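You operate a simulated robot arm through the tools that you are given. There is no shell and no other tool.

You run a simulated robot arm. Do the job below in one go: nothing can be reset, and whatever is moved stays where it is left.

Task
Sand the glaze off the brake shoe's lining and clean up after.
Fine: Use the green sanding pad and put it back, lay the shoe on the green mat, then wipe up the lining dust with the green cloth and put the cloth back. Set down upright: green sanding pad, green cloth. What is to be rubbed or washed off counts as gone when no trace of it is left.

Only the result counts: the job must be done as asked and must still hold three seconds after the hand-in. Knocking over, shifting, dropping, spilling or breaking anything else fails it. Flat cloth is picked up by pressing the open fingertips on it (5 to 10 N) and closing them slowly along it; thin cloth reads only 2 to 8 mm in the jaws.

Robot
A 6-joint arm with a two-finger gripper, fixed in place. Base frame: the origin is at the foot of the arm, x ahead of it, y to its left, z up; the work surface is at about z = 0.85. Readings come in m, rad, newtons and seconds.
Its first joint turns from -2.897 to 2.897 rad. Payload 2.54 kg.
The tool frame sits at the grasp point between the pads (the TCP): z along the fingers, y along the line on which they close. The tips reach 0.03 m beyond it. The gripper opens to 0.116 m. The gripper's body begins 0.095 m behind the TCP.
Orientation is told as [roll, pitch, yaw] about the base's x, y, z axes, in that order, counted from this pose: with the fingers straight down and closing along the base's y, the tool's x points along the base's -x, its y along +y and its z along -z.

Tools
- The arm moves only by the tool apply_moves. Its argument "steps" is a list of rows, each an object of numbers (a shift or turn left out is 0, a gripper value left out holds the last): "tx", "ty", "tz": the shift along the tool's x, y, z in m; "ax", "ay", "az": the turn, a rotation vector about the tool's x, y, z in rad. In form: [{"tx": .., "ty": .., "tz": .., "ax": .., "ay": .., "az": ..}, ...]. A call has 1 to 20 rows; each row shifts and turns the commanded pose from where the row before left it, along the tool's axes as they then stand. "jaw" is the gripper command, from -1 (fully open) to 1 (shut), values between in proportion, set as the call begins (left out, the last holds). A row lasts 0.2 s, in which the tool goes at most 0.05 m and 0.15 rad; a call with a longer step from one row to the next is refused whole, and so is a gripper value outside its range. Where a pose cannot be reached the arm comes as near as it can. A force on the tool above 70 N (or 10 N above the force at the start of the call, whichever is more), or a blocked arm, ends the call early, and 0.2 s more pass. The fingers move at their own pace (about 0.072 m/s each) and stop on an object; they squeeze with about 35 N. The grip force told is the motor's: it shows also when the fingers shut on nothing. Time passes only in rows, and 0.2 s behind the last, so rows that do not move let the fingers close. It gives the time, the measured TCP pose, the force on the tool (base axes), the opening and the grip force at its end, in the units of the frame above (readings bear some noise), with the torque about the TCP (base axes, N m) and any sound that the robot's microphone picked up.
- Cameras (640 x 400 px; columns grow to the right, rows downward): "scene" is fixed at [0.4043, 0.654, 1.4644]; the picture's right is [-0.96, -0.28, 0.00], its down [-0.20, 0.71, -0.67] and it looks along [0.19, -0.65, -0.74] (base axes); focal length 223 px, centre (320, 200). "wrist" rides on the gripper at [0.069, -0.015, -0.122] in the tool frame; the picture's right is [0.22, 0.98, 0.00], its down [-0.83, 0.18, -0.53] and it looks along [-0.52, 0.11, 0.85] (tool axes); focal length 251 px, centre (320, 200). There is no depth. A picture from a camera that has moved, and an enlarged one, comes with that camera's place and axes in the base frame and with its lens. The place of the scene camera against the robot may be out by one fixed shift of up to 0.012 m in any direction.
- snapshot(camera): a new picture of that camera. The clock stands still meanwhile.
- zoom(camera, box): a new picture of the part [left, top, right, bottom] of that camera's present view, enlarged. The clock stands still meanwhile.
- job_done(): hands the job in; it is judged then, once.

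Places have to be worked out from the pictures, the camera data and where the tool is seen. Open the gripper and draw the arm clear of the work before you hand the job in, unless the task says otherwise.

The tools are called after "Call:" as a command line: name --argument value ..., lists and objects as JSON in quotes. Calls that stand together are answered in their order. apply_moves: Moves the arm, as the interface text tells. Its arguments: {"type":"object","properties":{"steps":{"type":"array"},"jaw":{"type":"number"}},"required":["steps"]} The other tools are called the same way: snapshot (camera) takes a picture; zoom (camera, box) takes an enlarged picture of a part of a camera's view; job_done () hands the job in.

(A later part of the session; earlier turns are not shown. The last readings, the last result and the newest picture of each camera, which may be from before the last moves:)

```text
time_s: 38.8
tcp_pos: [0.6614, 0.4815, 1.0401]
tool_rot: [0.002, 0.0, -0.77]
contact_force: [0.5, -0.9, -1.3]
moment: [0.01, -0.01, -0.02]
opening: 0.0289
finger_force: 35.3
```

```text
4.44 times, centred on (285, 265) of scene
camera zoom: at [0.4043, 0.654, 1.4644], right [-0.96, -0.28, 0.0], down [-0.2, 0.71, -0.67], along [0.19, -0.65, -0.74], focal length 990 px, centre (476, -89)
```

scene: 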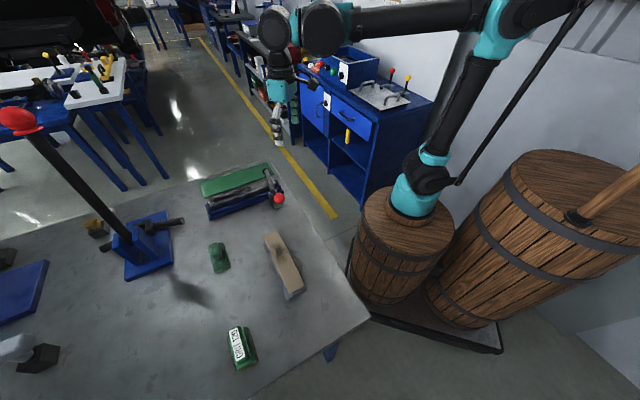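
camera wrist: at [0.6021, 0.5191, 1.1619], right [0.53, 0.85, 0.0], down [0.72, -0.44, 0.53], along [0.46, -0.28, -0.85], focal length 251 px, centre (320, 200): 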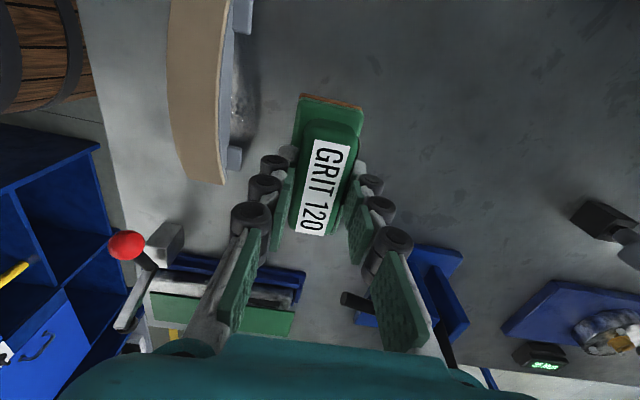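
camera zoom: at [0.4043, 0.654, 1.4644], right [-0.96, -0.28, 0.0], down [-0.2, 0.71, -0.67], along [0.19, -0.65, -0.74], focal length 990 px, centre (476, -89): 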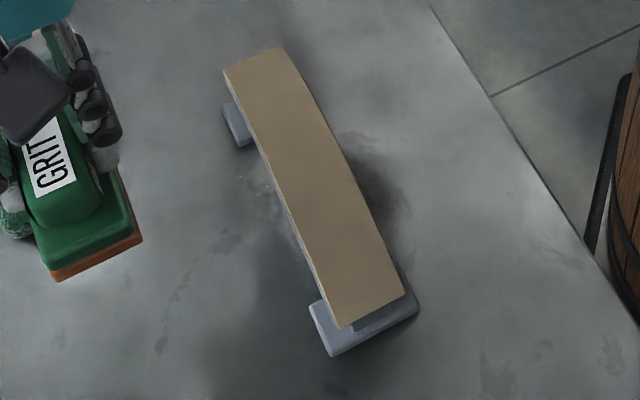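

The lining is clean with no trace left. Now I carry the pad back above its original place and restore its yaw.

Call:
apply_moves --steps '[{"tx": 0.0352, "ty": 0.0115}, {"tx": 0.0352, "ty": 0.0115}, {"tx": 0.0352, "ty": 0.0115}, {"tx": 0.0352, "ty": 0.0115}, {"az": -0.021}, {"tz": 0.04}, {"tz": 0.04}, {}]'

Call:
apply_moves --steps '[{}]'

Call:
apply_moves --steps '[{}]'

```text
time_s: 40.6
tcp_pos: [0.595, 0.6138, 0.9603]
tool_rot: [0.002, -0.001, -0.748]
contact_force: [0.6, 0.7, -0.9]
moment: [-0.05, 0.04, 0.0]
opening: 0.0286
finger_force: 35.1
```

```text
time_s: 41.0
tcp_pos: [0.5953, 0.613, 0.9586]
tool_rot: [0.002, 0.0, -0.75]
contact_force: [0.4, 0.5, -1.6]
moment: [0.03, 0.02, 0.01]
opening: 0.0285
finger_force: 35.2
```

```text
time_s: 41.4
tcp_pos: [0.5957, 0.614, 0.9606]
tool_rot: [0.002, -0.001, -0.748]
contact_force: [1.4, -0.1, -1.5]
moment: [0.01, 0.0, 0.01]
opening: 0.0287
finger_force: 34.5
```

Shifting back by the residual 3 mm and lowering toward the bench.

Call:
apply_moves --steps '[{"tx": 0.001, "ty": -0.003, "tz": 0.02}, {"tz": 0.02}, {"tz": 0.003}, {}]'

Call:
apply_moves --steps '[{"tz": 0.0015}, {"tz": 0.001}, {}]'

```text
time_s: 42.4
tcp_pos: [0.5923, 0.6117, 0.919]
tool_rot: [0.003, 0.0, -0.748]
contact_force: [-1.1, -0.7, -1.1]
moment: [-0.01, 0.0, 0.01]
opening: 0.0287
finger_force: 35.6
```

```text
time_s: 43.2
tcp_pos: [0.5908, 0.612, 0.9153]
tool_rot: [0.0, 0.002, -0.749]
contact_force: [0.2, 0.1, -1.3]
moment: [0.03, 0.01, -0.02]
opening: 0.0288
finger_force: 34.3
```

Call:
apply_moves --steps '[{"tz": 0.001}, {}]'

Call:
apply_moves --steps '[{"tz": 0.0008}, {}]'

```text
time_s: 43.8
tcp_pos: [0.5913, 0.6128, 0.9143]
tool_rot: [0.001, 0.001, -0.749]
contact_force: [0.3, -0.2, -0.8]
moment: [-0.01, -0.01, 0.05]
opening: 0.0287
finger_force: 35.1
```

```text
time_s: 44.4
tcp_pos: [0.591, 0.6107, 0.9136]
tool_rot: [0.001, -0.001, -0.748]
contact_force: [1.9, 0.3, 3.8]
moment: [-0.14, -0.17, 0.07]
opening: 0.0288
finger_force: 34.8
```

The pad touches the bench (about 4 N). I open the gripper and lift away.

Call:
apply_moves --steps '[{}, {}, {}, {}, {}]' --jaw -1

Call:
apply_moves --steps '[{"tz": -0.03}, {"tz": -0.04}, {"tz": -0.05}]'

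Call:
zoom --camera "wrist" --box '[240, 70, 400, 220]'

Call:
snapshot --camera "scene"

```text
time_s: 45.6
tcp_pos: [0.5905, 0.6117, 0.9139]
tool_rot: [0.002, -0.002, -0.748]
contact_force: [-0.1, 0.2, 0.0]
moment: [0.0, 0.05, 0.01]
opening: 0.1161
finger_force: 0.0
```

```text
time_s: 46.4
tcp_pos: [0.5916, 0.612, 1.0321]
tool_rot: [0.002, 0.0, -0.748]
contact_force: [0.0, 0.8, -0.5]
moment: [-0.01, -0.01, -0.02]
opening: 0.1158
finger_force: 0.2
```

```text
2.67 times, centred on (320, 145) of wrist
camera zoom: at [0.5313, 0.649, 1.1547], right [0.51, 0.86, 0.0], down [0.73, -0.43, 0.53], along [0.46, -0.27, -0.85], focal length 670 px, centre (320, 347)
```

zoom: 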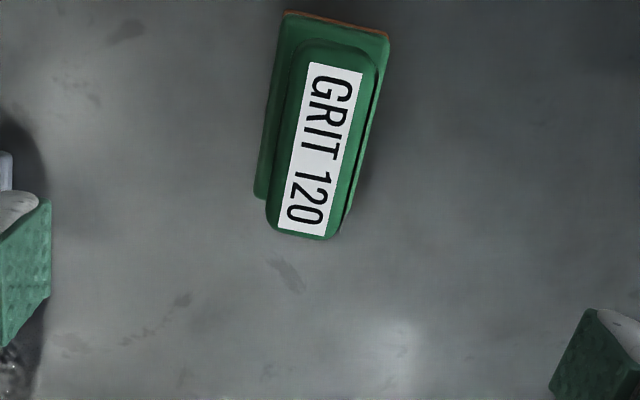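

```text
taken
```

scene: 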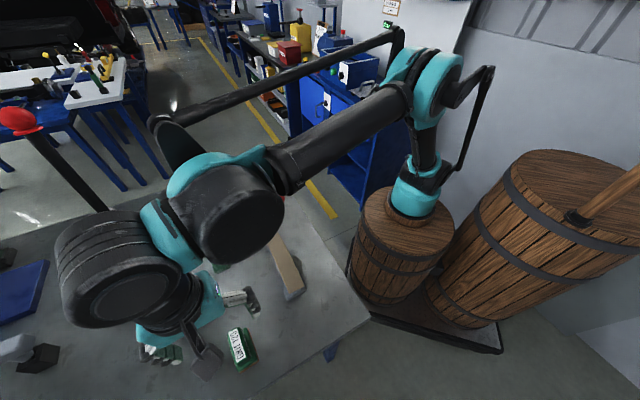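

The pad stands back in its spot. Now I move above the shoe's crown to grip it across its width.

Call:
apply_moves --steps '[{"tz": -0.03}, {"tx": -0.0271, "ty": -0.0324}, {"tx": -0.0271, "ty": -0.0324}, {"tx": -0.0271, "ty": -0.0324}, {"tx": -0.0271, "ty": -0.0324}, {"tx": -0.0271, "ty": -0.0324}, {"az": 0.037}, {}]'

Call:
snapshot --camera "wrist"

Call:
zoom --camera "wrist" --box '[220, 40, 420, 240]'

```text
time_s: 48.2
tcp_pos: [0.5781, 0.4015, 1.0633]
tool_rot: [0.003, -0.001, -0.784]
contact_force: [0.0, 0.0, -0.2]
moment: [-0.02, -0.01, -0.01]
opening: 0.1159
finger_force: 0.1
```

```text
taken
camera wrist: at [0.5197, 0.4405, 1.1847], right [0.54, 0.84, 0.0], down [0.71, -0.46, 0.53], along [0.45, -0.29, -0.85], focal length 251 px, centre (320, 200)
```

wrist: 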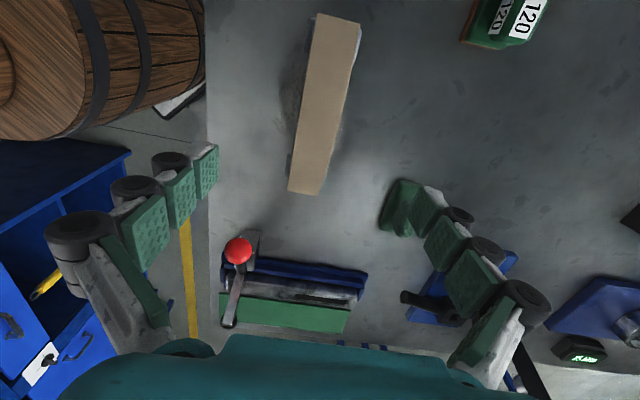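

```text
2.00 times, centred on (320, 140) of wrist
camera zoom: at [0.5197, 0.4405, 1.1847], right [0.54, 0.84, 0.0], down [0.71, -0.46, 0.53], along [0.45, -0.29, -0.85], focal length 503 px, centre (320, 320)
```

zoom: 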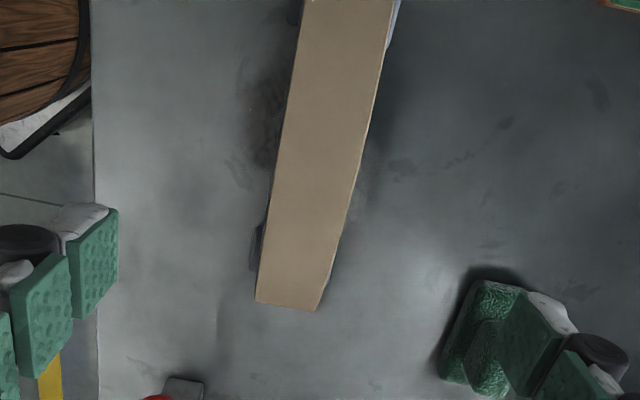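

The shoe's axis is at −45° and the TCP is centred across it, about 6 mm off along it. I go down part-way and check the fingers' clearance.

Call:
apply_moves --steps '[{"tx": -0.006, "tz": 0.03}, {"tz": 0.04}, {"tz": 0.025}, {}]'

Call:
snapshot --camera "wrist"

Call:
zoom --camera "scene" --box '[200, 180, 360, 320]'

```text
time_s: 49.2
tcp_pos: [0.5824, 0.3966, 0.9682]
tool_rot: [0.002, 0.001, -0.785]
contact_force: [0.1, 0.8, -0.8]
moment: [0.0, -0.02, 0.05]
opening: 0.1157
finger_force: 0.0
```

```text
taken
camera wrist: at [0.5241, 0.4359, 1.0889], right [0.54, 0.84, 0.0], down [0.71, -0.46, 0.53], along [0.45, -0.29, -0.85], focal length 251 px, centre (320, 200)
```

wrist: 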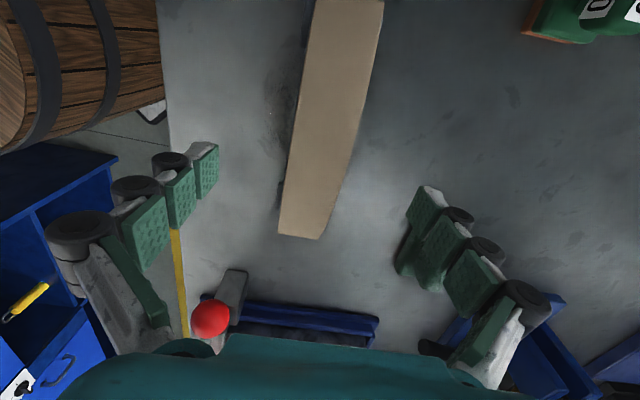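

```text
2.86 times, centred on (280, 250) of scene
camera zoom: at [0.4043, 0.654, 1.4644], right [-0.96, -0.28, 0.0], down [-0.2, 0.71, -0.67], along [0.19, -0.65, -0.74], focal length 636 px, centre (434, 57)
```

zoom: 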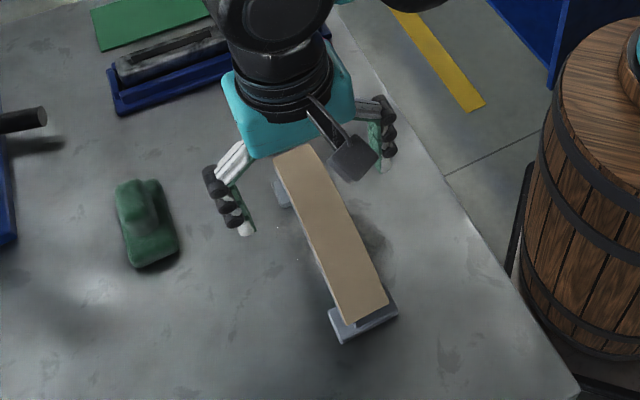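

Clear on both sides. I lower to z ≈ 0.906 and close on the shoe.

Call:
apply_moves --steps '[{"tz": 0.03}, {"tz": 0.02}, {"tz": 0.012}, {}]'

Call:
apply_moves --steps '[{}, {}, {}, {}, {}]' --jaw 1

Call:
snapshot --camera "wrist"

Call:
zoom --camera "scene" --box '[200, 180, 360, 320]'

```text
time_s: 50.2
tcp_pos: [0.5824, 0.3971, 0.9061]
tool_rot: [0.002, 0.0, -0.786]
contact_force: [-0.8, -0.4, 0.4]
moment: [-0.01, -0.01, -0.01]
opening: 0.1158
finger_force: 0.0
```

```text
time_s: 51.4
tcp_pos: [0.5825, 0.3964, 0.905]
tool_rot: [0.002, -0.001, -0.788]
contact_force: [-0.5, -1.0, 0.3]
moment: [-0.05, 0.04, -0.01]
opening: 0.0407
finger_force: 35.0
```

```text
taken
camera wrist: at [0.5231, 0.4356, 1.0272], right [0.54, 0.84, 0.0], down [0.71, -0.46, 0.53], along [0.45, -0.29, -0.85], focal length 251 px, centre (320, 200)
```

wrist: 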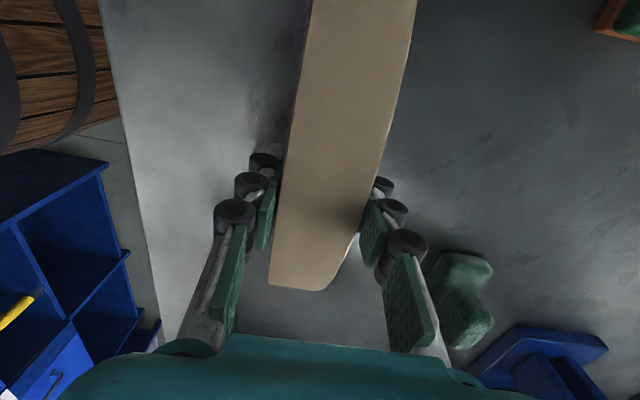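

```text
2.86 times, centred on (280, 250) of scene
camera zoom: at [0.4043, 0.654, 1.4644], right [-0.96, -0.28, 0.0], down [-0.2, 0.71, -0.67], along [0.19, -0.65, -0.74], focal length 636 px, centre (434, 57)
```

zoom: 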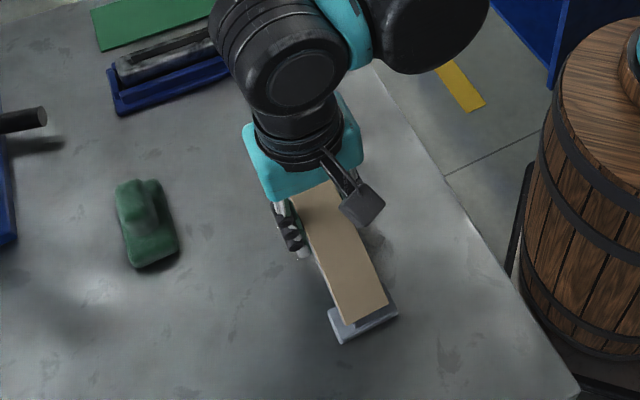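

The shoe is gripped (0.041 m). I lift it slightly and check it holds level.

Call:
apply_moves --steps '[{"tz": -0.01}, {"tz": -0.015}, {}]'

Call:
zoom --camera "scene" --box '[200, 180, 360, 320]'

```text
time_s: 52.2
tcp_pos: [0.5825, 0.3964, 0.93]
tool_rot: [0.002, -0.001, -0.787]
contact_force: [-0.3, -0.5, -2.7]
moment: [-0.01, 0.01, -0.01]
opening: 0.0409
finger_force: 34.3
```

```text
2.86 times, centred on (280, 250) of scene
camera zoom: at [0.4043, 0.654, 1.4644], right [-0.96, -0.28, 0.0], down [-0.2, 0.71, -0.67], along [0.19, -0.65, -0.74], focal length 636 px, centre (434, 57)
```

zoom: 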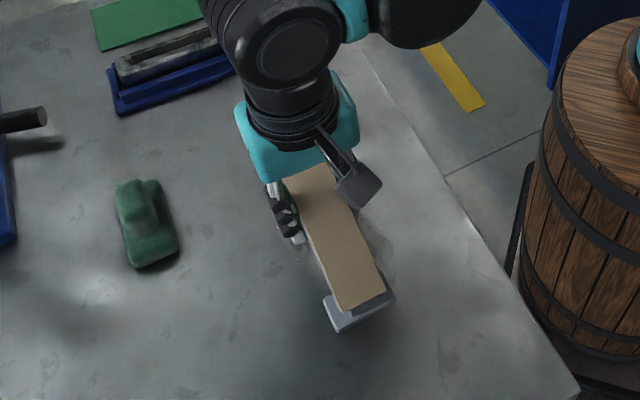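

The shoe hangs level (about 2.7 N). I raise it well above the lever and turn it by 90° to match the mat.

Call:
apply_moves --steps '[{"tz": -0.042}, {"tz": -0.042}, {"tz": -0.042}, {"tz": -0.044}, {"az": -0.131}, {"az": -0.131}, {"az": -0.131}, {"az": -0.131}, {"az": -0.131}, {"az": -0.131}, {"az": -0.131}, {"az": -0.131}, {"az": -0.131}, {"az": -0.131}, {"az": -0.131}, {"az": -0.131}, {}]'

Call:
snapshot --camera "scene"

```text
time_s: 55.8
tcp_pos: [0.585, 0.3967, 1.1006]
tool_rot: [0.0, -0.002, 0.79]
contact_force: [-0.6, -0.1, -3.0]
moment: [0.01, 0.01, 0.01]
opening: 0.0408
finger_force: 34.8
```

```text
taken
```

scene: 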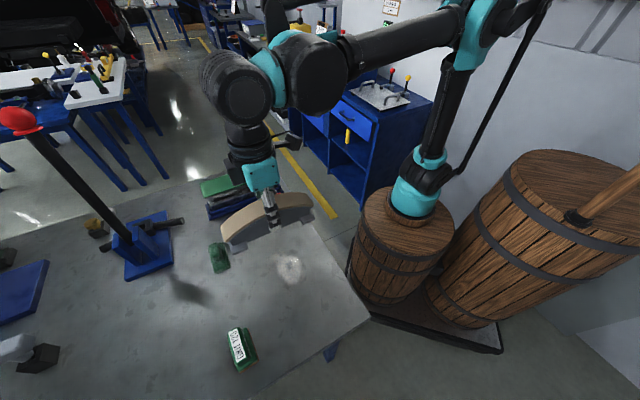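

The dust patch is now visible on the bench at about (0.575, 0.397). I carry the shoe high over the clamp to above the mat.

Call:
apply_moves --steps '[{"ty": -0.044}, {"ty": -0.044}, {"ty": -0.044}, {"ty": -0.044}, {"ty": -0.044}, {"ty": -0.044}, {"ty": -0.044}, {"ty": -0.044}, {"ty": -0.044}, {"ty": -0.044}, {}]'

Call:
snapshot --camera "wrist"

Call:
zoom --camera "scene" --box '[180, 120, 340, 240]'

```text
time_s: 58.2
tcp_pos: [0.8978, 0.0858, 1.1001]
tool_rot: [0.0, -0.001, 0.786]
contact_force: [-1.1, -0.6, -3.0]
moment: [-0.02, 0.02, 0.03]
opening: 0.0406
finger_force: 35.2
```

```text
taken
camera wrist: at [0.8605, 0.0267, 1.2217], right [-0.84, 0.54, 0.0], down [0.45, 0.71, 0.54], along [0.29, 0.45, -0.84], focal length 251 px, centre (320, 200)
```

wrist: 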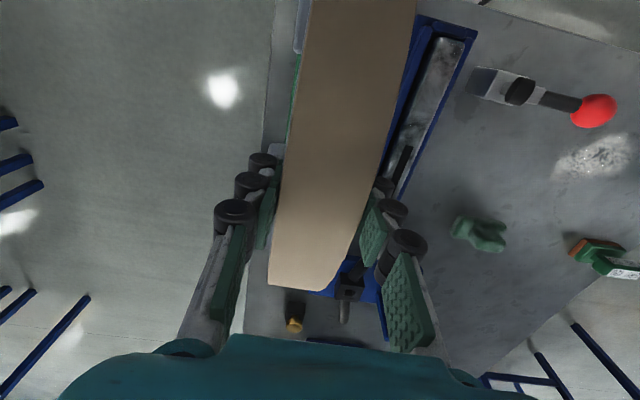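

```text
3.33 times, centred on (260, 180) of scene
camera zoom: at [0.4043, 0.654, 1.4644], right [-0.96, -0.28, 0.0], down [-0.2, 0.71, -0.67], along [0.19, -0.65, -0.74], focal length 742 px, centre (520, 267)
```

zoom: 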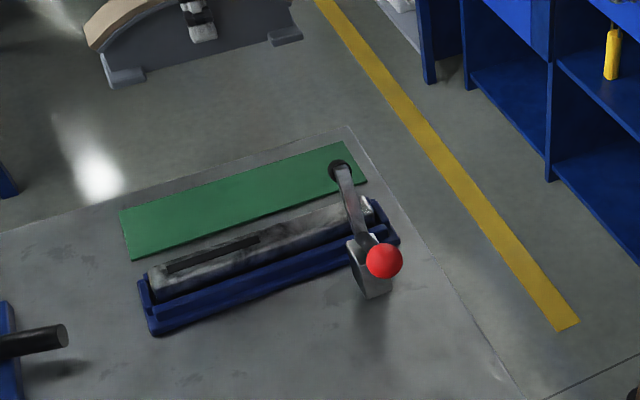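

I'm above the mat with the shoe aligned. Now down to about 6 cm above the mat, then check alignment.

Call:
apply_moves --steps '[{"tx": -0.008, "ty": 0.001, "tz": 0.035}, {"tz": 0.035}, {"tz": 0.035}, {"tz": 0.03}, {}]'

Call:
zoom --camera "scene" --box '[180, 120, 340, 240]'

Call:
snapshot --camera "wrist"

```text
time_s: 59.4
tcp_pos: [0.9021, 0.0932, 0.9651]
tool_rot: [-0.001, -0.003, 0.787]
contact_force: [1.0, 0.8, -2.7]
moment: [0.0, -0.01, 0.01]
opening: 0.0405
finger_force: 34.7
```

```text
3.33 times, centred on (260, 180) of scene
camera zoom: at [0.4043, 0.654, 1.4644], right [-0.96, -0.28, 0.0], down [-0.2, 0.71, -0.67], along [0.19, -0.65, -0.74], focal length 742 px, centre (520, 267)
```

zoom: 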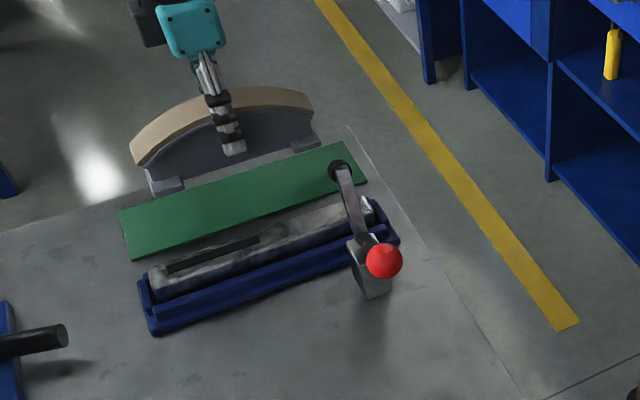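

```text
taken
camera wrist: at [0.8646, 0.0343, 1.0862], right [-0.84, 0.54, 0.0], down [0.45, 0.71, 0.53], along [0.29, 0.45, -0.84], focal length 251 px, centre (320, 200)
```

wrist: 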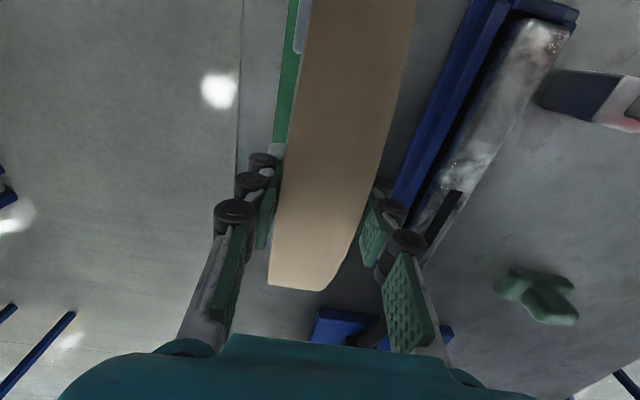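

Shoe and mat compare well (about 3 mm off sideways). I correct and lower toward contact.

Call:
apply_moves --steps '[{"tx": -0.004, "ty": 0.003, "tz": 0.02}, {"tz": 0.02}, {"tz": 0.008}, {}]'

Call:
zoom --camera "scene" --box '[180, 120, 340, 240]'

```text
time_s: 60.4
tcp_pos: [0.9017, 0.097, 0.9177]
tool_rot: [0.0, -0.003, 0.787]
contact_force: [0.6, 0.4, -3.1]
moment: [0.02, 0.03, 0.0]
opening: 0.0406
finger_force: 35.0
```

```text
3.33 times, centred on (260, 180) of scene
camera zoom: at [0.4043, 0.654, 1.4644], right [-0.96, -0.28, 0.0], down [-0.2, 0.71, -0.67], along [0.19, -0.65, -0.74], focal length 742 px, centre (520, 267)
```

zoom: 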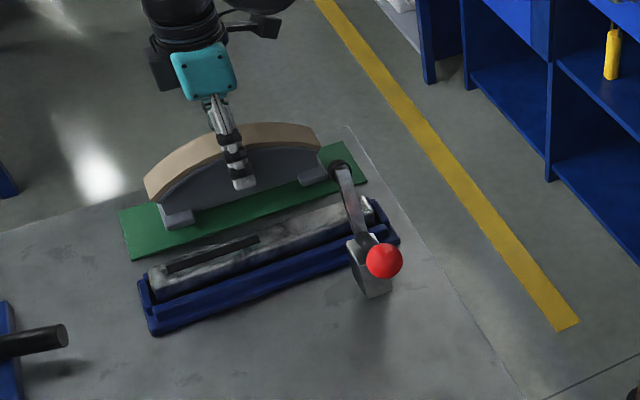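

The shoe hovers about 1 cm over the mat, well inside its edges. Lowering to touch.

Call:
apply_moves --steps '[{"tz": 0.004}, {"tz": 0.003}, {}]'

Call:
apply_moves --steps '[{"tz": 0.0015}, {}]'

Call:
apply_moves --steps '[{"tz": 0.001}, {}]'

```text
time_s: 61.2
tcp_pos: [0.9007, 0.0965, 0.9102]
tool_rot: [0.0, -0.001, 0.788]
contact_force: [0.2, 0.3, -2.2]
moment: [-0.02, 0.02, 0.02]
opening: 0.0408
finger_force: 34.8
```

```text
time_s: 61.8
tcp_pos: [0.9019, 0.0983, 0.9099]
tool_rot: [-0.001, -0.003, 0.787]
contact_force: [5.8, 1.7, 11.2]
moment: [-0.6, 0.62, 0.11]
opening: 0.0408
finger_force: 34.5
```

```text
time_s: 62.4
tcp_pos: [0.9007, 0.0966, 0.9099]
tool_rot: [-0.002, -0.002, 0.787]
contact_force: [11.0, 2.0, 28.0]
moment: [0.04, -0.25, 0.05]
opening: 0.0403
finger_force: 35.1
```

Contact on the mat. I ease off 1 mm to relieve the force, then open the jaws partly-to-full and lift.

Call:
apply_moves --steps '[{"tz": -0.001}, {}]'

Call:
apply_moves --steps '[{}, {}, {}, {}]' --jaw -0.6

Call:
zoom --camera "scene" --box '[180, 120, 340, 240]'

Call:
snapshot --camera "wrist"

```text
time_s: 63.0
tcp_pos: [0.9002, 0.0972, 0.9097]
tool_rot: [0.0, -0.003, 0.786]
contact_force: [6.2, 1.4, 3.3]
moment: [0.4, -0.5, -0.04]
opening: 0.0407
finger_force: 34.8
```

```text
time_s: 64.0
tcp_pos: [0.9009, 0.0974, 0.9096]
tool_rot: [0.0, -0.001, 0.787]
contact_force: [-0.4, -0.1, 0.4]
moment: [0.0, -0.01, -0.02]
opening: 0.0926
finger_force: 0.0
```

```text
3.33 times, centred on (260, 180) of scene
camera zoom: at [0.4043, 0.654, 1.4644], right [-0.96, -0.28, 0.0], down [-0.2, 0.71, -0.67], along [0.19, -0.65, -0.74], focal length 742 px, centre (520, 267)
```

zoom: 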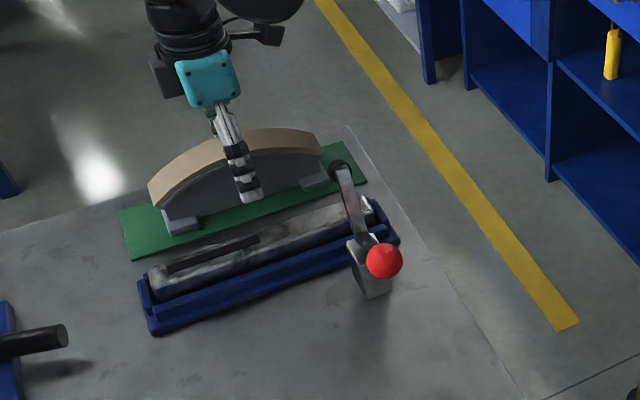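

```text
taken
camera wrist: at [0.8633, 0.0386, 1.0308], right [-0.84, 0.54, 0.0], down [0.45, 0.71, 0.54], along [0.29, 0.45, -0.84], focal length 251 px, centre (320, 200)
```

wrist: 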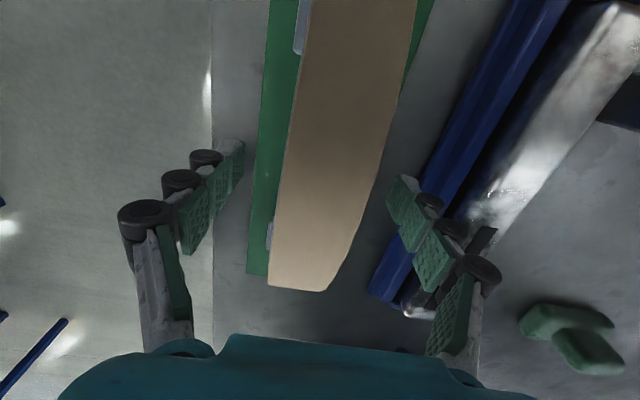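

The shoe stands on the mat. Lifting straight up and clear.

Call:
apply_moves --steps '[{"tz": -0.02}, {"tz": -0.04}, {"tz": -0.045}, {"tz": -0.045}, {"tz": -0.045}, {"ty": 0.04}, {"ty": 0.045}, {"ty": 0.045}]'

Call:
snapshot --camera "wrist"

Call:
zoom --camera "scene" --box '[180, 120, 340, 240]'

Call:
zoom --camera "scene" --box '[180, 210, 340, 320]'

```text
time_s: 65.8
tcp_pos: [0.8065, 0.1886, 1.1021]
tool_rot: [0.0, -0.002, 0.788]
contact_force: [0.2, -0.5, 0.0]
moment: [0.02, 0.06, -0.01]
opening: 0.0931
finger_force: 0.1
```

```text
taken
camera wrist: at [0.7692, 0.1297, 1.2239], right [-0.84, 0.54, 0.0], down [0.45, 0.71, 0.53], along [0.29, 0.45, -0.84], focal length 251 px, centre (320, 200)
```

wrist: 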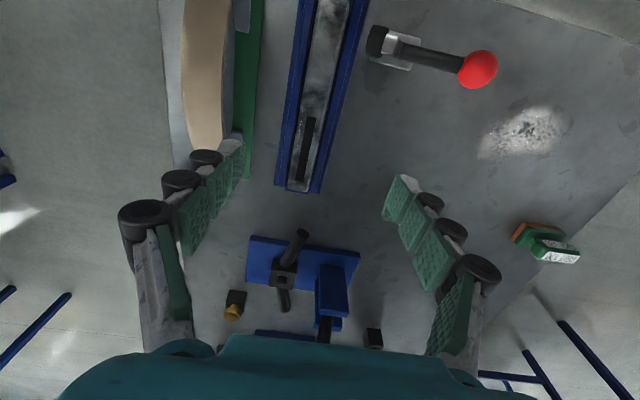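

```text
3.33 times, centred on (260, 180) of scene
camera zoom: at [0.4043, 0.654, 1.4644], right [-0.96, -0.28, 0.0], down [-0.2, 0.71, -0.67], along [0.19, -0.65, -0.74], focal length 742 px, centre (520, 267)
```

zoom: 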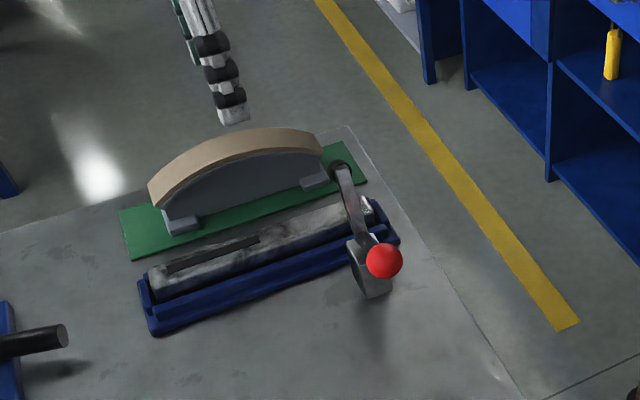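

```text
3.64 times, centred on (260, 265) of scene
camera zoom: at [0.4043, 0.654, 1.4644], right [-0.96, -0.28, 0.0], down [-0.2, 0.71, -0.67], along [0.19, -0.65, -0.74], focal length 810 px, centre (538, -36)
```

zoom: 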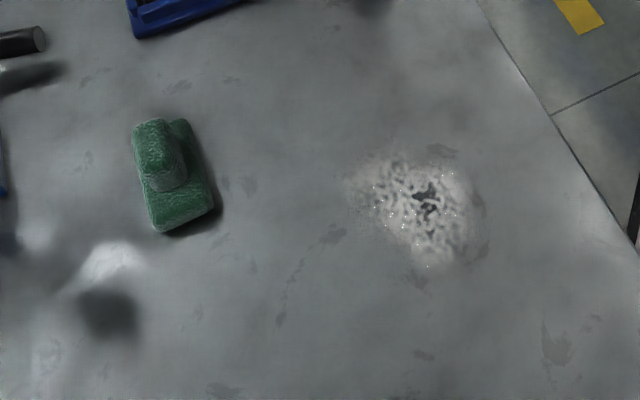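

Shoe is fully on the mat. The dust patch lies at about (0.57, 0.40), and the cloth is a folded pad with a bunched grip on top. I turn the wrist back and go look at the cloth from above.

Call:
apply_moves --steps '[{"az": 0.131}, {"az": 0.131}, {"az": 0.131}, {"az": 0.131}, {"az": 0.131}, {"az": 0.131}, {"az": 0.131}, {"az": 0.131}, {"az": 0.131}, {"az": 0.131}, {"az": 0.131}, {"az": 0.131}, {"tx": 0.0357, "ty": 0.031, "tz": 0.008}, {"tx": 0.0357, "ty": 0.031, "tz": 0.008}, {"tx": 0.0357, "ty": 0.031, "tz": 0.008}, {"tx": 0.0357, "ty": 0.031, "tz": 0.008}, {"tx": 0.0357, "ty": 0.031, "tz": 0.008}, {}]' --jaw -1

Call:
snapshot --camera "wrist"

Call:
zoom --camera "wrist" --box '[240, 70, 400, 220]'

```text
time_s: 69.6
tcp_pos: [0.7907, 0.4251, 1.0653]
tool_rot: [0.001, 0.0, -0.785]
contact_force: [0.1, -0.2, 0.4]
moment: [-0.03, -0.02, -0.02]
opening: 0.1161
finger_force: 0.0
```

```text
taken
camera wrist: at [0.732, 0.4629, 1.1867], right [0.54, 0.84, 0.0], down [0.71, -0.46, 0.53], along [0.45, -0.29, -0.85], focal length 251 px, centre (320, 200)
```

wrist: 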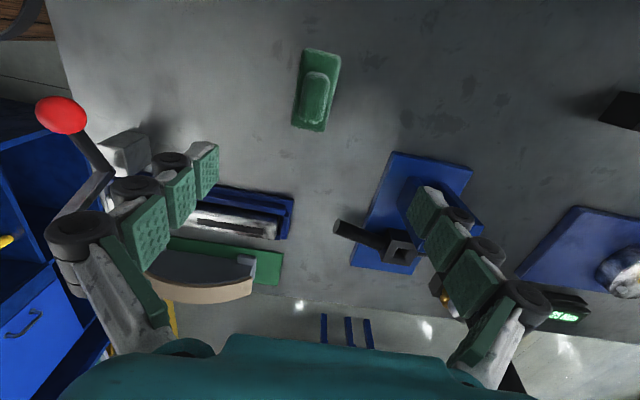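

```text
2.67 times, centred on (320, 145) of wrist
camera zoom: at [0.732, 0.4629, 1.1867], right [0.54, 0.84, 0.0], down [0.71, -0.46, 0.53], along [0.45, -0.29, -0.85], focal length 670 px, centre (320, 347)
```

zoom: 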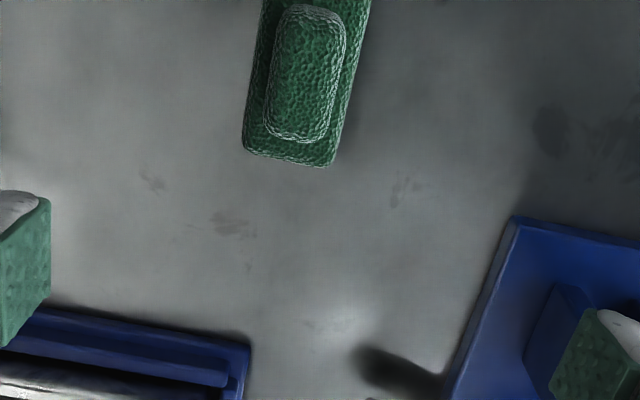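

The cloth is a slab (~0.087 × 0.042) with a narrower bunched grip, centred near (0.772, 0.431). I centre over it and get closer.

Call:
apply_moves --steps '[{"tx": 0.017, "ty": -0.0085, "tz": 0.03}, {"tz": 0.035}, {}]'

Call:
snapshot --camera "wrist"

Call:
zoom --camera "wrist" --box '[240, 50, 400, 200]'

Call:
zoom --camera "scene" --box '[160, 210, 280, 300]'

```text
time_s: 70.4
tcp_pos: [0.7738, 0.4322, 1.0006]
tool_rot: [0.002, -0.001, -0.785]
contact_force: [-0.5, 0.9, -0.3]
moment: [0.03, 0.02, 0.0]
opening: 0.1164
finger_force: 0.1
```

```text
taken
camera wrist: at [0.7153, 0.471, 1.1222], right [0.54, 0.84, 0.0], down [0.71, -0.46, 0.53], along [0.45, -0.29, -0.85], focal length 251 px, centre (320, 200)
```

wrist: 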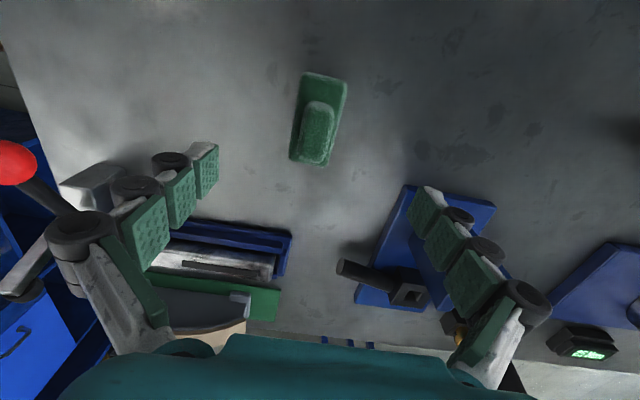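

```text
2.67 times, centred on (320, 125) of wrist
camera zoom: at [0.7153, 0.471, 1.1222], right [0.54, 0.84, 0.0], down [0.71, -0.46, 0.53], along [0.45, -0.29, -0.85], focal length 670 px, centre (320, 400)
```

zoom: 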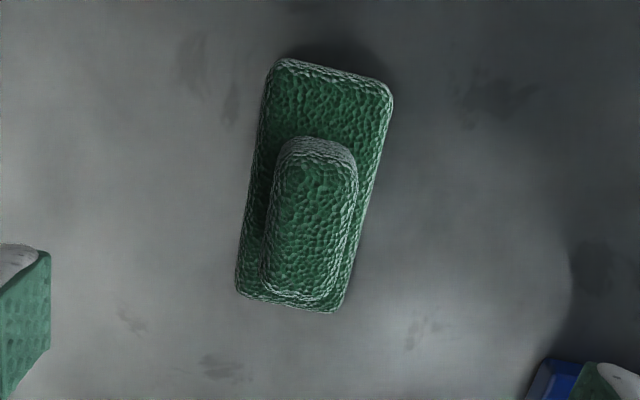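

```text
4.44 times, centred on (220, 255) of scene
camera zoom: at [0.4043, 0.654, 1.4644], right [-0.96, -0.28, 0.0], down [-0.2, 0.71, -0.67], along [0.19, -0.65, -0.74], focal length 990 px, centre (764, -44)
```

zoom: 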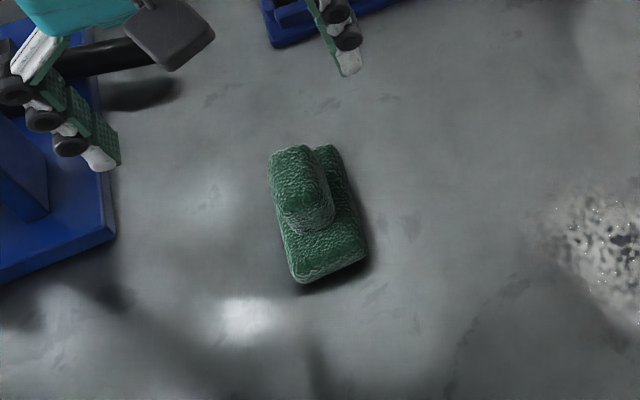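

The grip's top is at about z = 0.91 and its axis fits the yaw. I shift 3 mm and lower to z ≈ 0.93 for a check.

Call:
apply_moves --steps '[{"ty": -0.003, "tz": 0.035}, {"tz": 0.035}, {}]'

Call:
zoom --camera "wrist" --box '[200, 70, 440, 270]'

Call:
zoom --camera "scene" --box '[160, 210, 280, 300]'

```text
time_s: 71.2
tcp_pos: [0.7731, 0.4286, 0.9288]
tool_rot: [0.002, 0.0, -0.784]
contact_force: [-0.2, -0.4, -0.7]
moment: [-0.01, 0.01, -0.05]
opening: 0.1159
finger_force: 0.0
```

```text
2.00 times, centred on (320, 170) of wrist
camera zoom: at [0.7136, 0.4675, 1.0505], right [0.54, 0.84, 0.0], down [0.71, -0.46, 0.53], along [0.45, -0.29, -0.85], focal length 503 px, centre (320, 260)
```

zoom: 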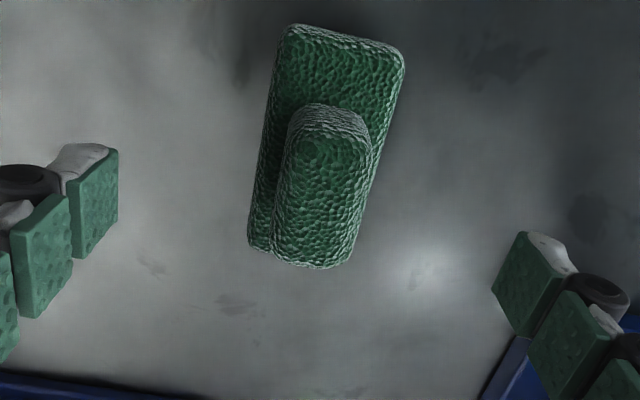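

```text
4.44 times, centred on (220, 255) of scene
camera zoom: at [0.4043, 0.654, 1.4644], right [-0.96, -0.28, 0.0], down [-0.2, 0.71, -0.67], along [0.19, -0.65, -0.74], focal length 990 px, centre (764, -44)
```

zoom: 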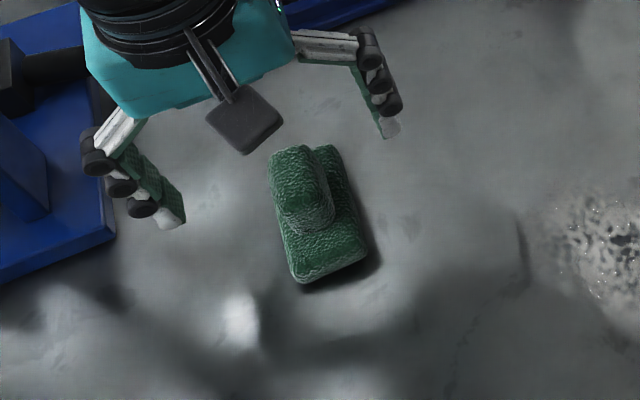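

Centred across; I shift 4 mm along, lower to z ≈ 0.911 and close on the grip.

Call:
apply_moves --steps '[{"tx": 0.004, "tz": 0.01}, {"tz": 0.008}, {}]'

Call:
apply_moves --steps '[{}]'

Call:
zoom --camera "wrist" --box '[200, 70, 440, 270]'

```text
time_s: 72.0
tcp_pos: [0.7689, 0.4314, 0.9118]
tool_rot: [0.001, 0.0, -0.786]
contact_force: [0.1, -0.6, 0.7]
moment: [0.0, -0.02, 0.03]
opening: 0.1159
finger_force: 0.2
```

```text
time_s: 72.4
tcp_pos: [0.7682, 0.4324, 0.9125]
tool_rot: [0.002, 0.0, -0.786]
contact_force: [0.3, 1.0, 1.0]
moment: [-0.03, 0.02, -0.01]
opening: 0.116
finger_force: 0.1
```

```text
2.00 times, centred on (320, 170) of wrist
camera zoom: at [0.7101, 0.4706, 1.0337], right [0.54, 0.84, 0.0], down [0.71, -0.46, 0.53], along [0.45, -0.29, -0.85], focal length 503 px, centre (320, 260)
```

zoom: 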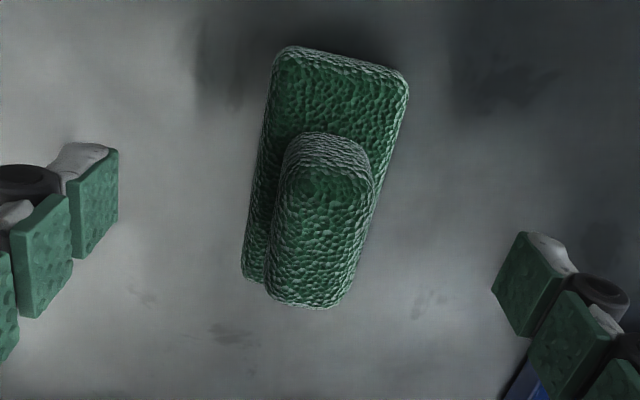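

Closing in two stages on the cloth's grip.

Call:
apply_moves --steps '[{}, {}, {}, {}]' --jaw 0.3

Call:
apply_moves --steps '[{}, {}, {}]' --jaw 1

Call:
zoom --camera "wrist" --box '[200, 70, 440, 270]'

Call:
zoom --camera "scene" --box '[160, 210, 280, 300]'

```text
time_s: 73.4
tcp_pos: [0.7682, 0.4303, 0.9123]
tool_rot: [0.001, 0.0, -0.786]
contact_force: [-0.7, -0.6, 0.1]
moment: [0.01, 0.01, 0.01]
opening: 0.0406
finger_force: 0.1
```

```text
time_s: 74.2
tcp_pos: [0.7696, 0.432, 0.9115]
tool_rot: [0.002, 0.0, -0.786]
contact_force: [-0.3, -0.9, 0.3]
moment: [-0.03, -0.01, 0.02]
opening: 0.0268
finger_force: 35.0
```

```text
2.00 times, centred on (320, 170) of wrist
camera zoom: at [0.7101, 0.4705, 1.0337], right [0.54, 0.84, 0.0], down [0.71, -0.46, 0.53], along [0.45, -0.29, -0.85], focal length 503 px, centre (320, 260)
```

zoom: 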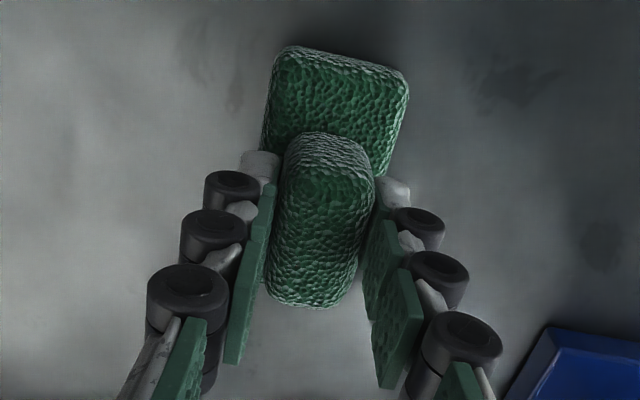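

```text
4.44 times, centred on (220, 255) of scene
camera zoom: at [0.4043, 0.654, 1.4644], right [-0.96, -0.28, 0.0], down [-0.2, 0.71, -0.67], along [0.19, -0.65, -0.74], focal length 990 px, centre (764, -44)
```

zoom: 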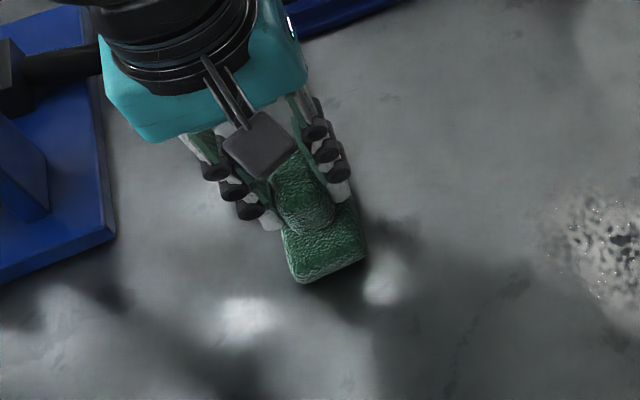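

The cloth is held (0.027 m) at grip pose (0.769, 0.4317, 0.912). I lift it and move beside the dust to see its extent.

Call:
apply_moves --steps '[{"tz": -0.02}, {"tz": -0.04}, {"tz": -0.04}, {"tz": -0.03}, {"tx": 0.037, "ty": -0.0143}, {"tx": 0.037, "ty": -0.0143}, {"tx": 0.037, "ty": -0.0143}, {}]'

Call:
snapshot --camera "wrist"

Call:
zoom --camera "wrist" --box '[100, 20, 300, 200]'

Call:
zoom --camera "scene" --box '[230, 220, 350, 310]'

```text
time_s: 76.0
tcp_pos: [0.6588, 0.4809, 1.0429]
tool_rot: [0.002, 0.001, -0.786]
contact_force: [1.1, 0.4, -0.2]
moment: [-0.01, -0.01, -0.01]
opening: 0.0267
finger_force: 35.1
```

```text
taken
camera wrist: at [0.6, 0.5203, 1.1642], right [0.54, 0.84, 0.0], down [0.71, -0.46, 0.53], along [0.45, -0.29, -0.85], focal length 251 px, centre (320, 200)
```

wrist: 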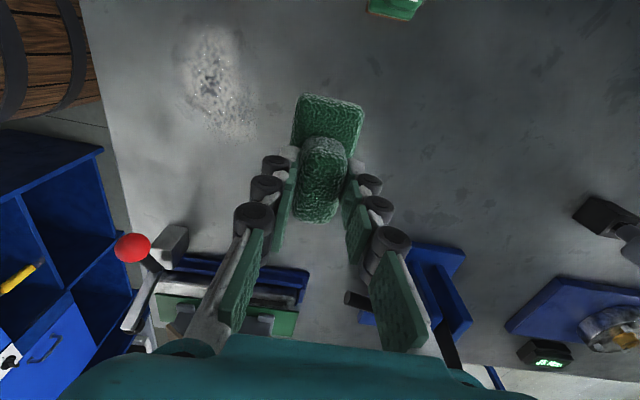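

```text
2.22 times, centred on (200, 110) of wrist
camera zoom: at [0.6, 0.5203, 1.1642], right [0.54, 0.84, 0.0], down [0.71, -0.46, 0.53], along [0.45, -0.29, -0.85], focal length 559 px, centre (587, 400)
```

zoom: 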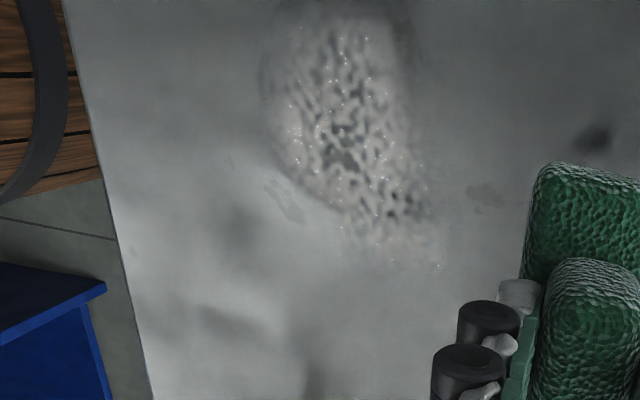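

```text
4.44 times, centred on (290, 265) of scene
camera zoom: at [0.4043, 0.654, 1.4644], right [-0.96, -0.28, 0.0], down [-0.2, 0.71, -0.67], along [0.19, -0.65, -0.74], focal length 990 px, centre (453, -89)
```

zoom: 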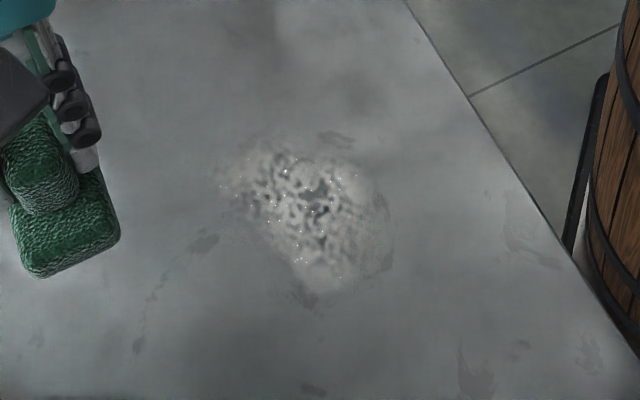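

The dust covers about a 0.115 × 0.095 m area (a from −0.07 to −0.185, b from 0.64 to 0.735 in tool axes). I bring the cloth over the near end of it and lower gently.

Call:
apply_moves --steps '[{"tx": 0.0237, "ty": -0.0403}, {"tx": 0.0237, "ty": -0.0403}, {"tx": 0.0237, "ty": -0.0403}, {"tz": 0.04}, {"tz": 0.04}, {"tz": 0.03}, {"tz": 0.01}, {}]'

Call:
zoom --camera "scene" --box '[230, 220, 350, 310]'

```text
time_s: 77.8
tcp_pos: [0.5253, 0.4442, 0.9211]
tool_rot: [0.002, -0.001, -0.786]
contact_force: [1.0, 0.5, -0.6]
moment: [-0.02, 0.01, 0.0]
opening: 0.0267
finger_force: 34.9
```

```text
4.44 times, centred on (290, 265) of scene
camera zoom: at [0.4043, 0.654, 1.4644], right [-0.96, -0.28, 0.0], down [-0.2, 0.71, -0.67], along [0.19, -0.65, -0.74], focal length 990 px, centre (453, -89)
```

zoom: 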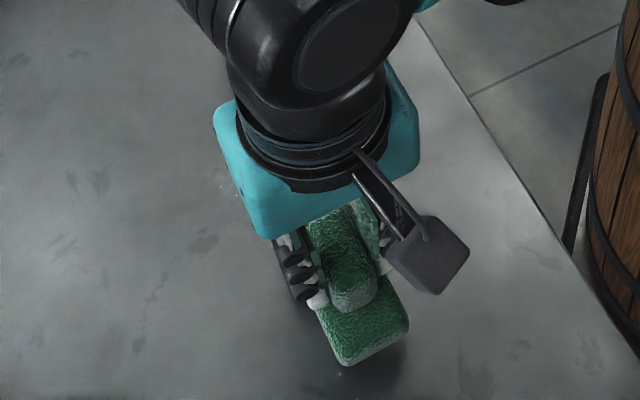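

Lowering in millimetre steps until light contact.

Call:
apply_moves --steps '[{"tz": 0.004}, {"tz": 0.003}, {}]'

Call:
apply_moves --steps '[{"tz": 0.0015}, {}]'

Call:
apply_moves --steps '[{"tz": 0.001}, {}]'

```text
time_s: 78.6
tcp_pos: [0.5241, 0.4435, 0.9151]
tool_rot: [0.002, 0.001, -0.787]
contact_force: [-0.1, -0.6, -1.1]
moment: [0.0, 0.03, -0.02]
opening: 0.0268
finger_force: 34.6
```

```text
time_s: 79.2
tcp_pos: [0.5249, 0.4439, 0.9134]
tool_rot: [0.002, 0.001, -0.784]
contact_force: [-0.2, 0.4, -0.3]
moment: [0.0, 0.01, 0.02]
opening: 0.0268
finger_force: 35.2
```

```text
time_s: 79.8
tcp_pos: [0.5252, 0.4445, 0.9125]
tool_rot: [0.003, -0.001, -0.786]
contact_force: [-0.3, 0.1, -0.3]
moment: [0.0, 0.04, -0.01]
opening: 0.0268
finger_force: 35.2
```

Call:
apply_moves --steps '[{"tz": 0.001}, {}]'

Call:
apply_moves --steps '[{"tz": 0.0007}, {}]'

```text
time_s: 80.4
tcp_pos: [0.5245, 0.4441, 0.9112]
tool_rot: [0.003, 0.0, -0.786]
contact_force: [2.9, -0.3, 15.3]
moment: [-0.02, -0.09, 0.03]
opening: 0.0268
finger_force: 34.7
```

```text
time_s: 81.0
tcp_pos: [0.524, 0.4447, 0.9121]
tool_rot: [0.003, 0.001, -0.785]
contact_force: [4.1, 2.5, 39.2]
moment: [0.04, -0.18, 0.01]
opening: 0.0267
finger_force: 34.8
```

Stiff contact; backing off slightly to ~15 N, then the first stroke along the patch.

Call:
apply_moves --steps '[{"tz": -0.0008}, {"tx": -0.02}, {"tx": -0.02}, {"tx": -0.02}]'

Call:
apply_moves --steps '[{"tx": -0.02}, {"tx": -0.02}, {"tx": -0.02}, {"tx": -0.02}]'

Call:
zoom --camera "scene" --box '[230, 220, 350, 310]'

```text
time_s: 82.0
tcp_pos: [0.5675, 0.4011, 0.9123]
tool_rot: [0.003, 0.0, -0.786]
contact_force: [-0.1, 0.4, -1.2]
moment: [0.02, 0.0, -0.02]
opening: 0.0269
finger_force: 35.1
```

```text
time_s: 83.0
tcp_pos: [0.6224, 0.345, 0.9111]
tool_rot: [0.001, 0.0, -0.786]
contact_force: [-6.1, 4.7, 18.4]
moment: [0.18, 0.19, -0.1]
opening: 0.0267
finger_force: 34.8
```

```text
4.44 times, centred on (290, 265) of scene
camera zoom: at [0.4043, 0.654, 1.4644], right [-0.96, -0.28, 0.0], down [-0.2, 0.71, -0.67], along [0.19, -0.65, -0.74], focal length 990 px, centre (453, -89)
```

zoom: 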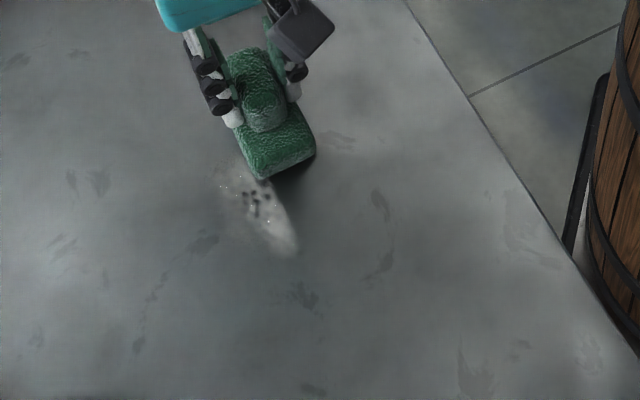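

The wipe removes dust; a strip on the +b side remains. Shift over and stroke back.

Call:
apply_moves --steps '[{"ty": 0.015}, {"ty": 0.012}, {"tx": 0.02}, {"tx": 0.02}, {"tx": 0.02}, {"tx": 0.02}]'

Call:
apply_moves --steps '[{"tx": 0.02}, {"tx": 0.02}, {"tx": 0.02}]'

Call:
zoom --camera "scene" --box '[230, 220, 350, 310]'

```text
time_s: 84.4
tcp_pos: [0.5847, 0.4217, 0.9121]
tool_rot: [0.002, 0.0, -0.784]
contact_force: [1.1, 0.1, -0.7]
moment: [0.01, 0.05, 0.01]
opening: 0.0266
finger_force: 34.9
```

```text
time_s: 85.2
tcp_pos: [0.5439, 0.4622, 0.9125]
tool_rot: [0.001, 0.0, -0.785]
contact_force: [-0.2, -0.1, 1.7]
moment: [0.05, 0.01, 0.0]
opening: 0.0267
finger_force: 34.8
```

```text
4.44 times, centred on (290, 265) of scene
camera zoom: at [0.4043, 0.654, 1.4644], right [-0.96, -0.28, 0.0], down [-0.2, 0.71, -0.67], along [0.19, -0.65, -0.74], focal length 990 px, centre (453, -89)
```

zoom: 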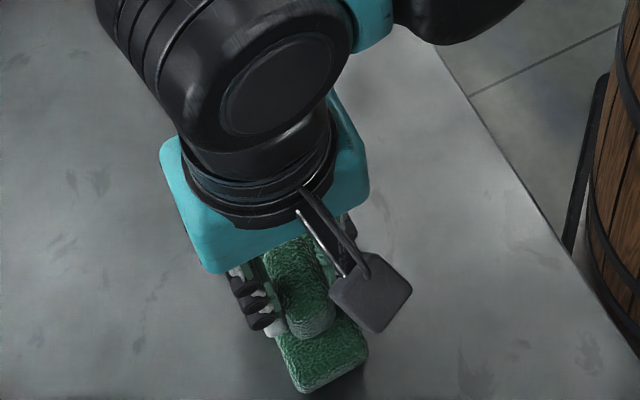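

Contact got light in the middle; I press 0.5 mm more and do further lanes.

Call:
apply_moves --steps '[{"ty": 0.012, "tz": 0.0006}, {"tx": -0.02}, {"tx": -0.02}, {"tx": -0.02}, {"tx": -0.02}]'

Call:
apply_moves --steps '[{"tx": -0.02}, {"tx": -0.02}, {"tx": -0.02}]'

Call:
zoom --camera "scene" --box '[230, 220, 350, 310]'

```text
time_s: 86.4
tcp_pos: [0.6061, 0.4159, 0.9103]
tool_rot: [0.001, -0.001, -0.786]
contact_force: [-11.9, 12.6, 39.0]
moment: [0.5, 0.42, -0.09]
opening: 0.027
finger_force: 34.8
```

```text
time_s: 87.2
tcp_pos: [0.6501, 0.372, 0.9122]
tool_rot: [0.001, -0.002, -0.787]
contact_force: [-3.4, 1.6, 7.0]
moment: [0.03, 0.08, -0.08]
opening: 0.027
finger_force: 35.2
```

```text
4.44 times, centred on (290, 265) of scene
camera zoom: at [0.4043, 0.654, 1.4644], right [-0.96, -0.28, 0.0], down [-0.2, 0.71, -0.67], along [0.19, -0.65, -0.74], focal length 990 px, centre (453, -89)
```

zoom: 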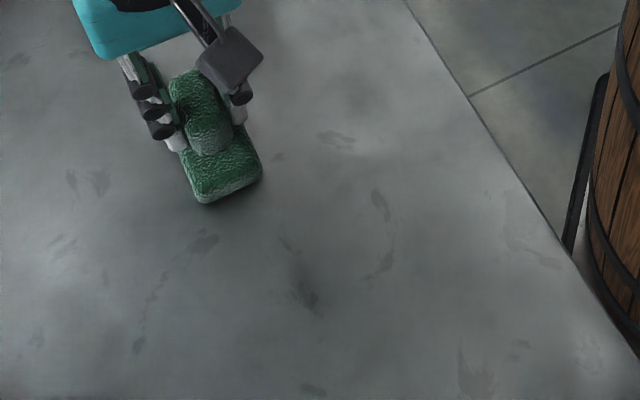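

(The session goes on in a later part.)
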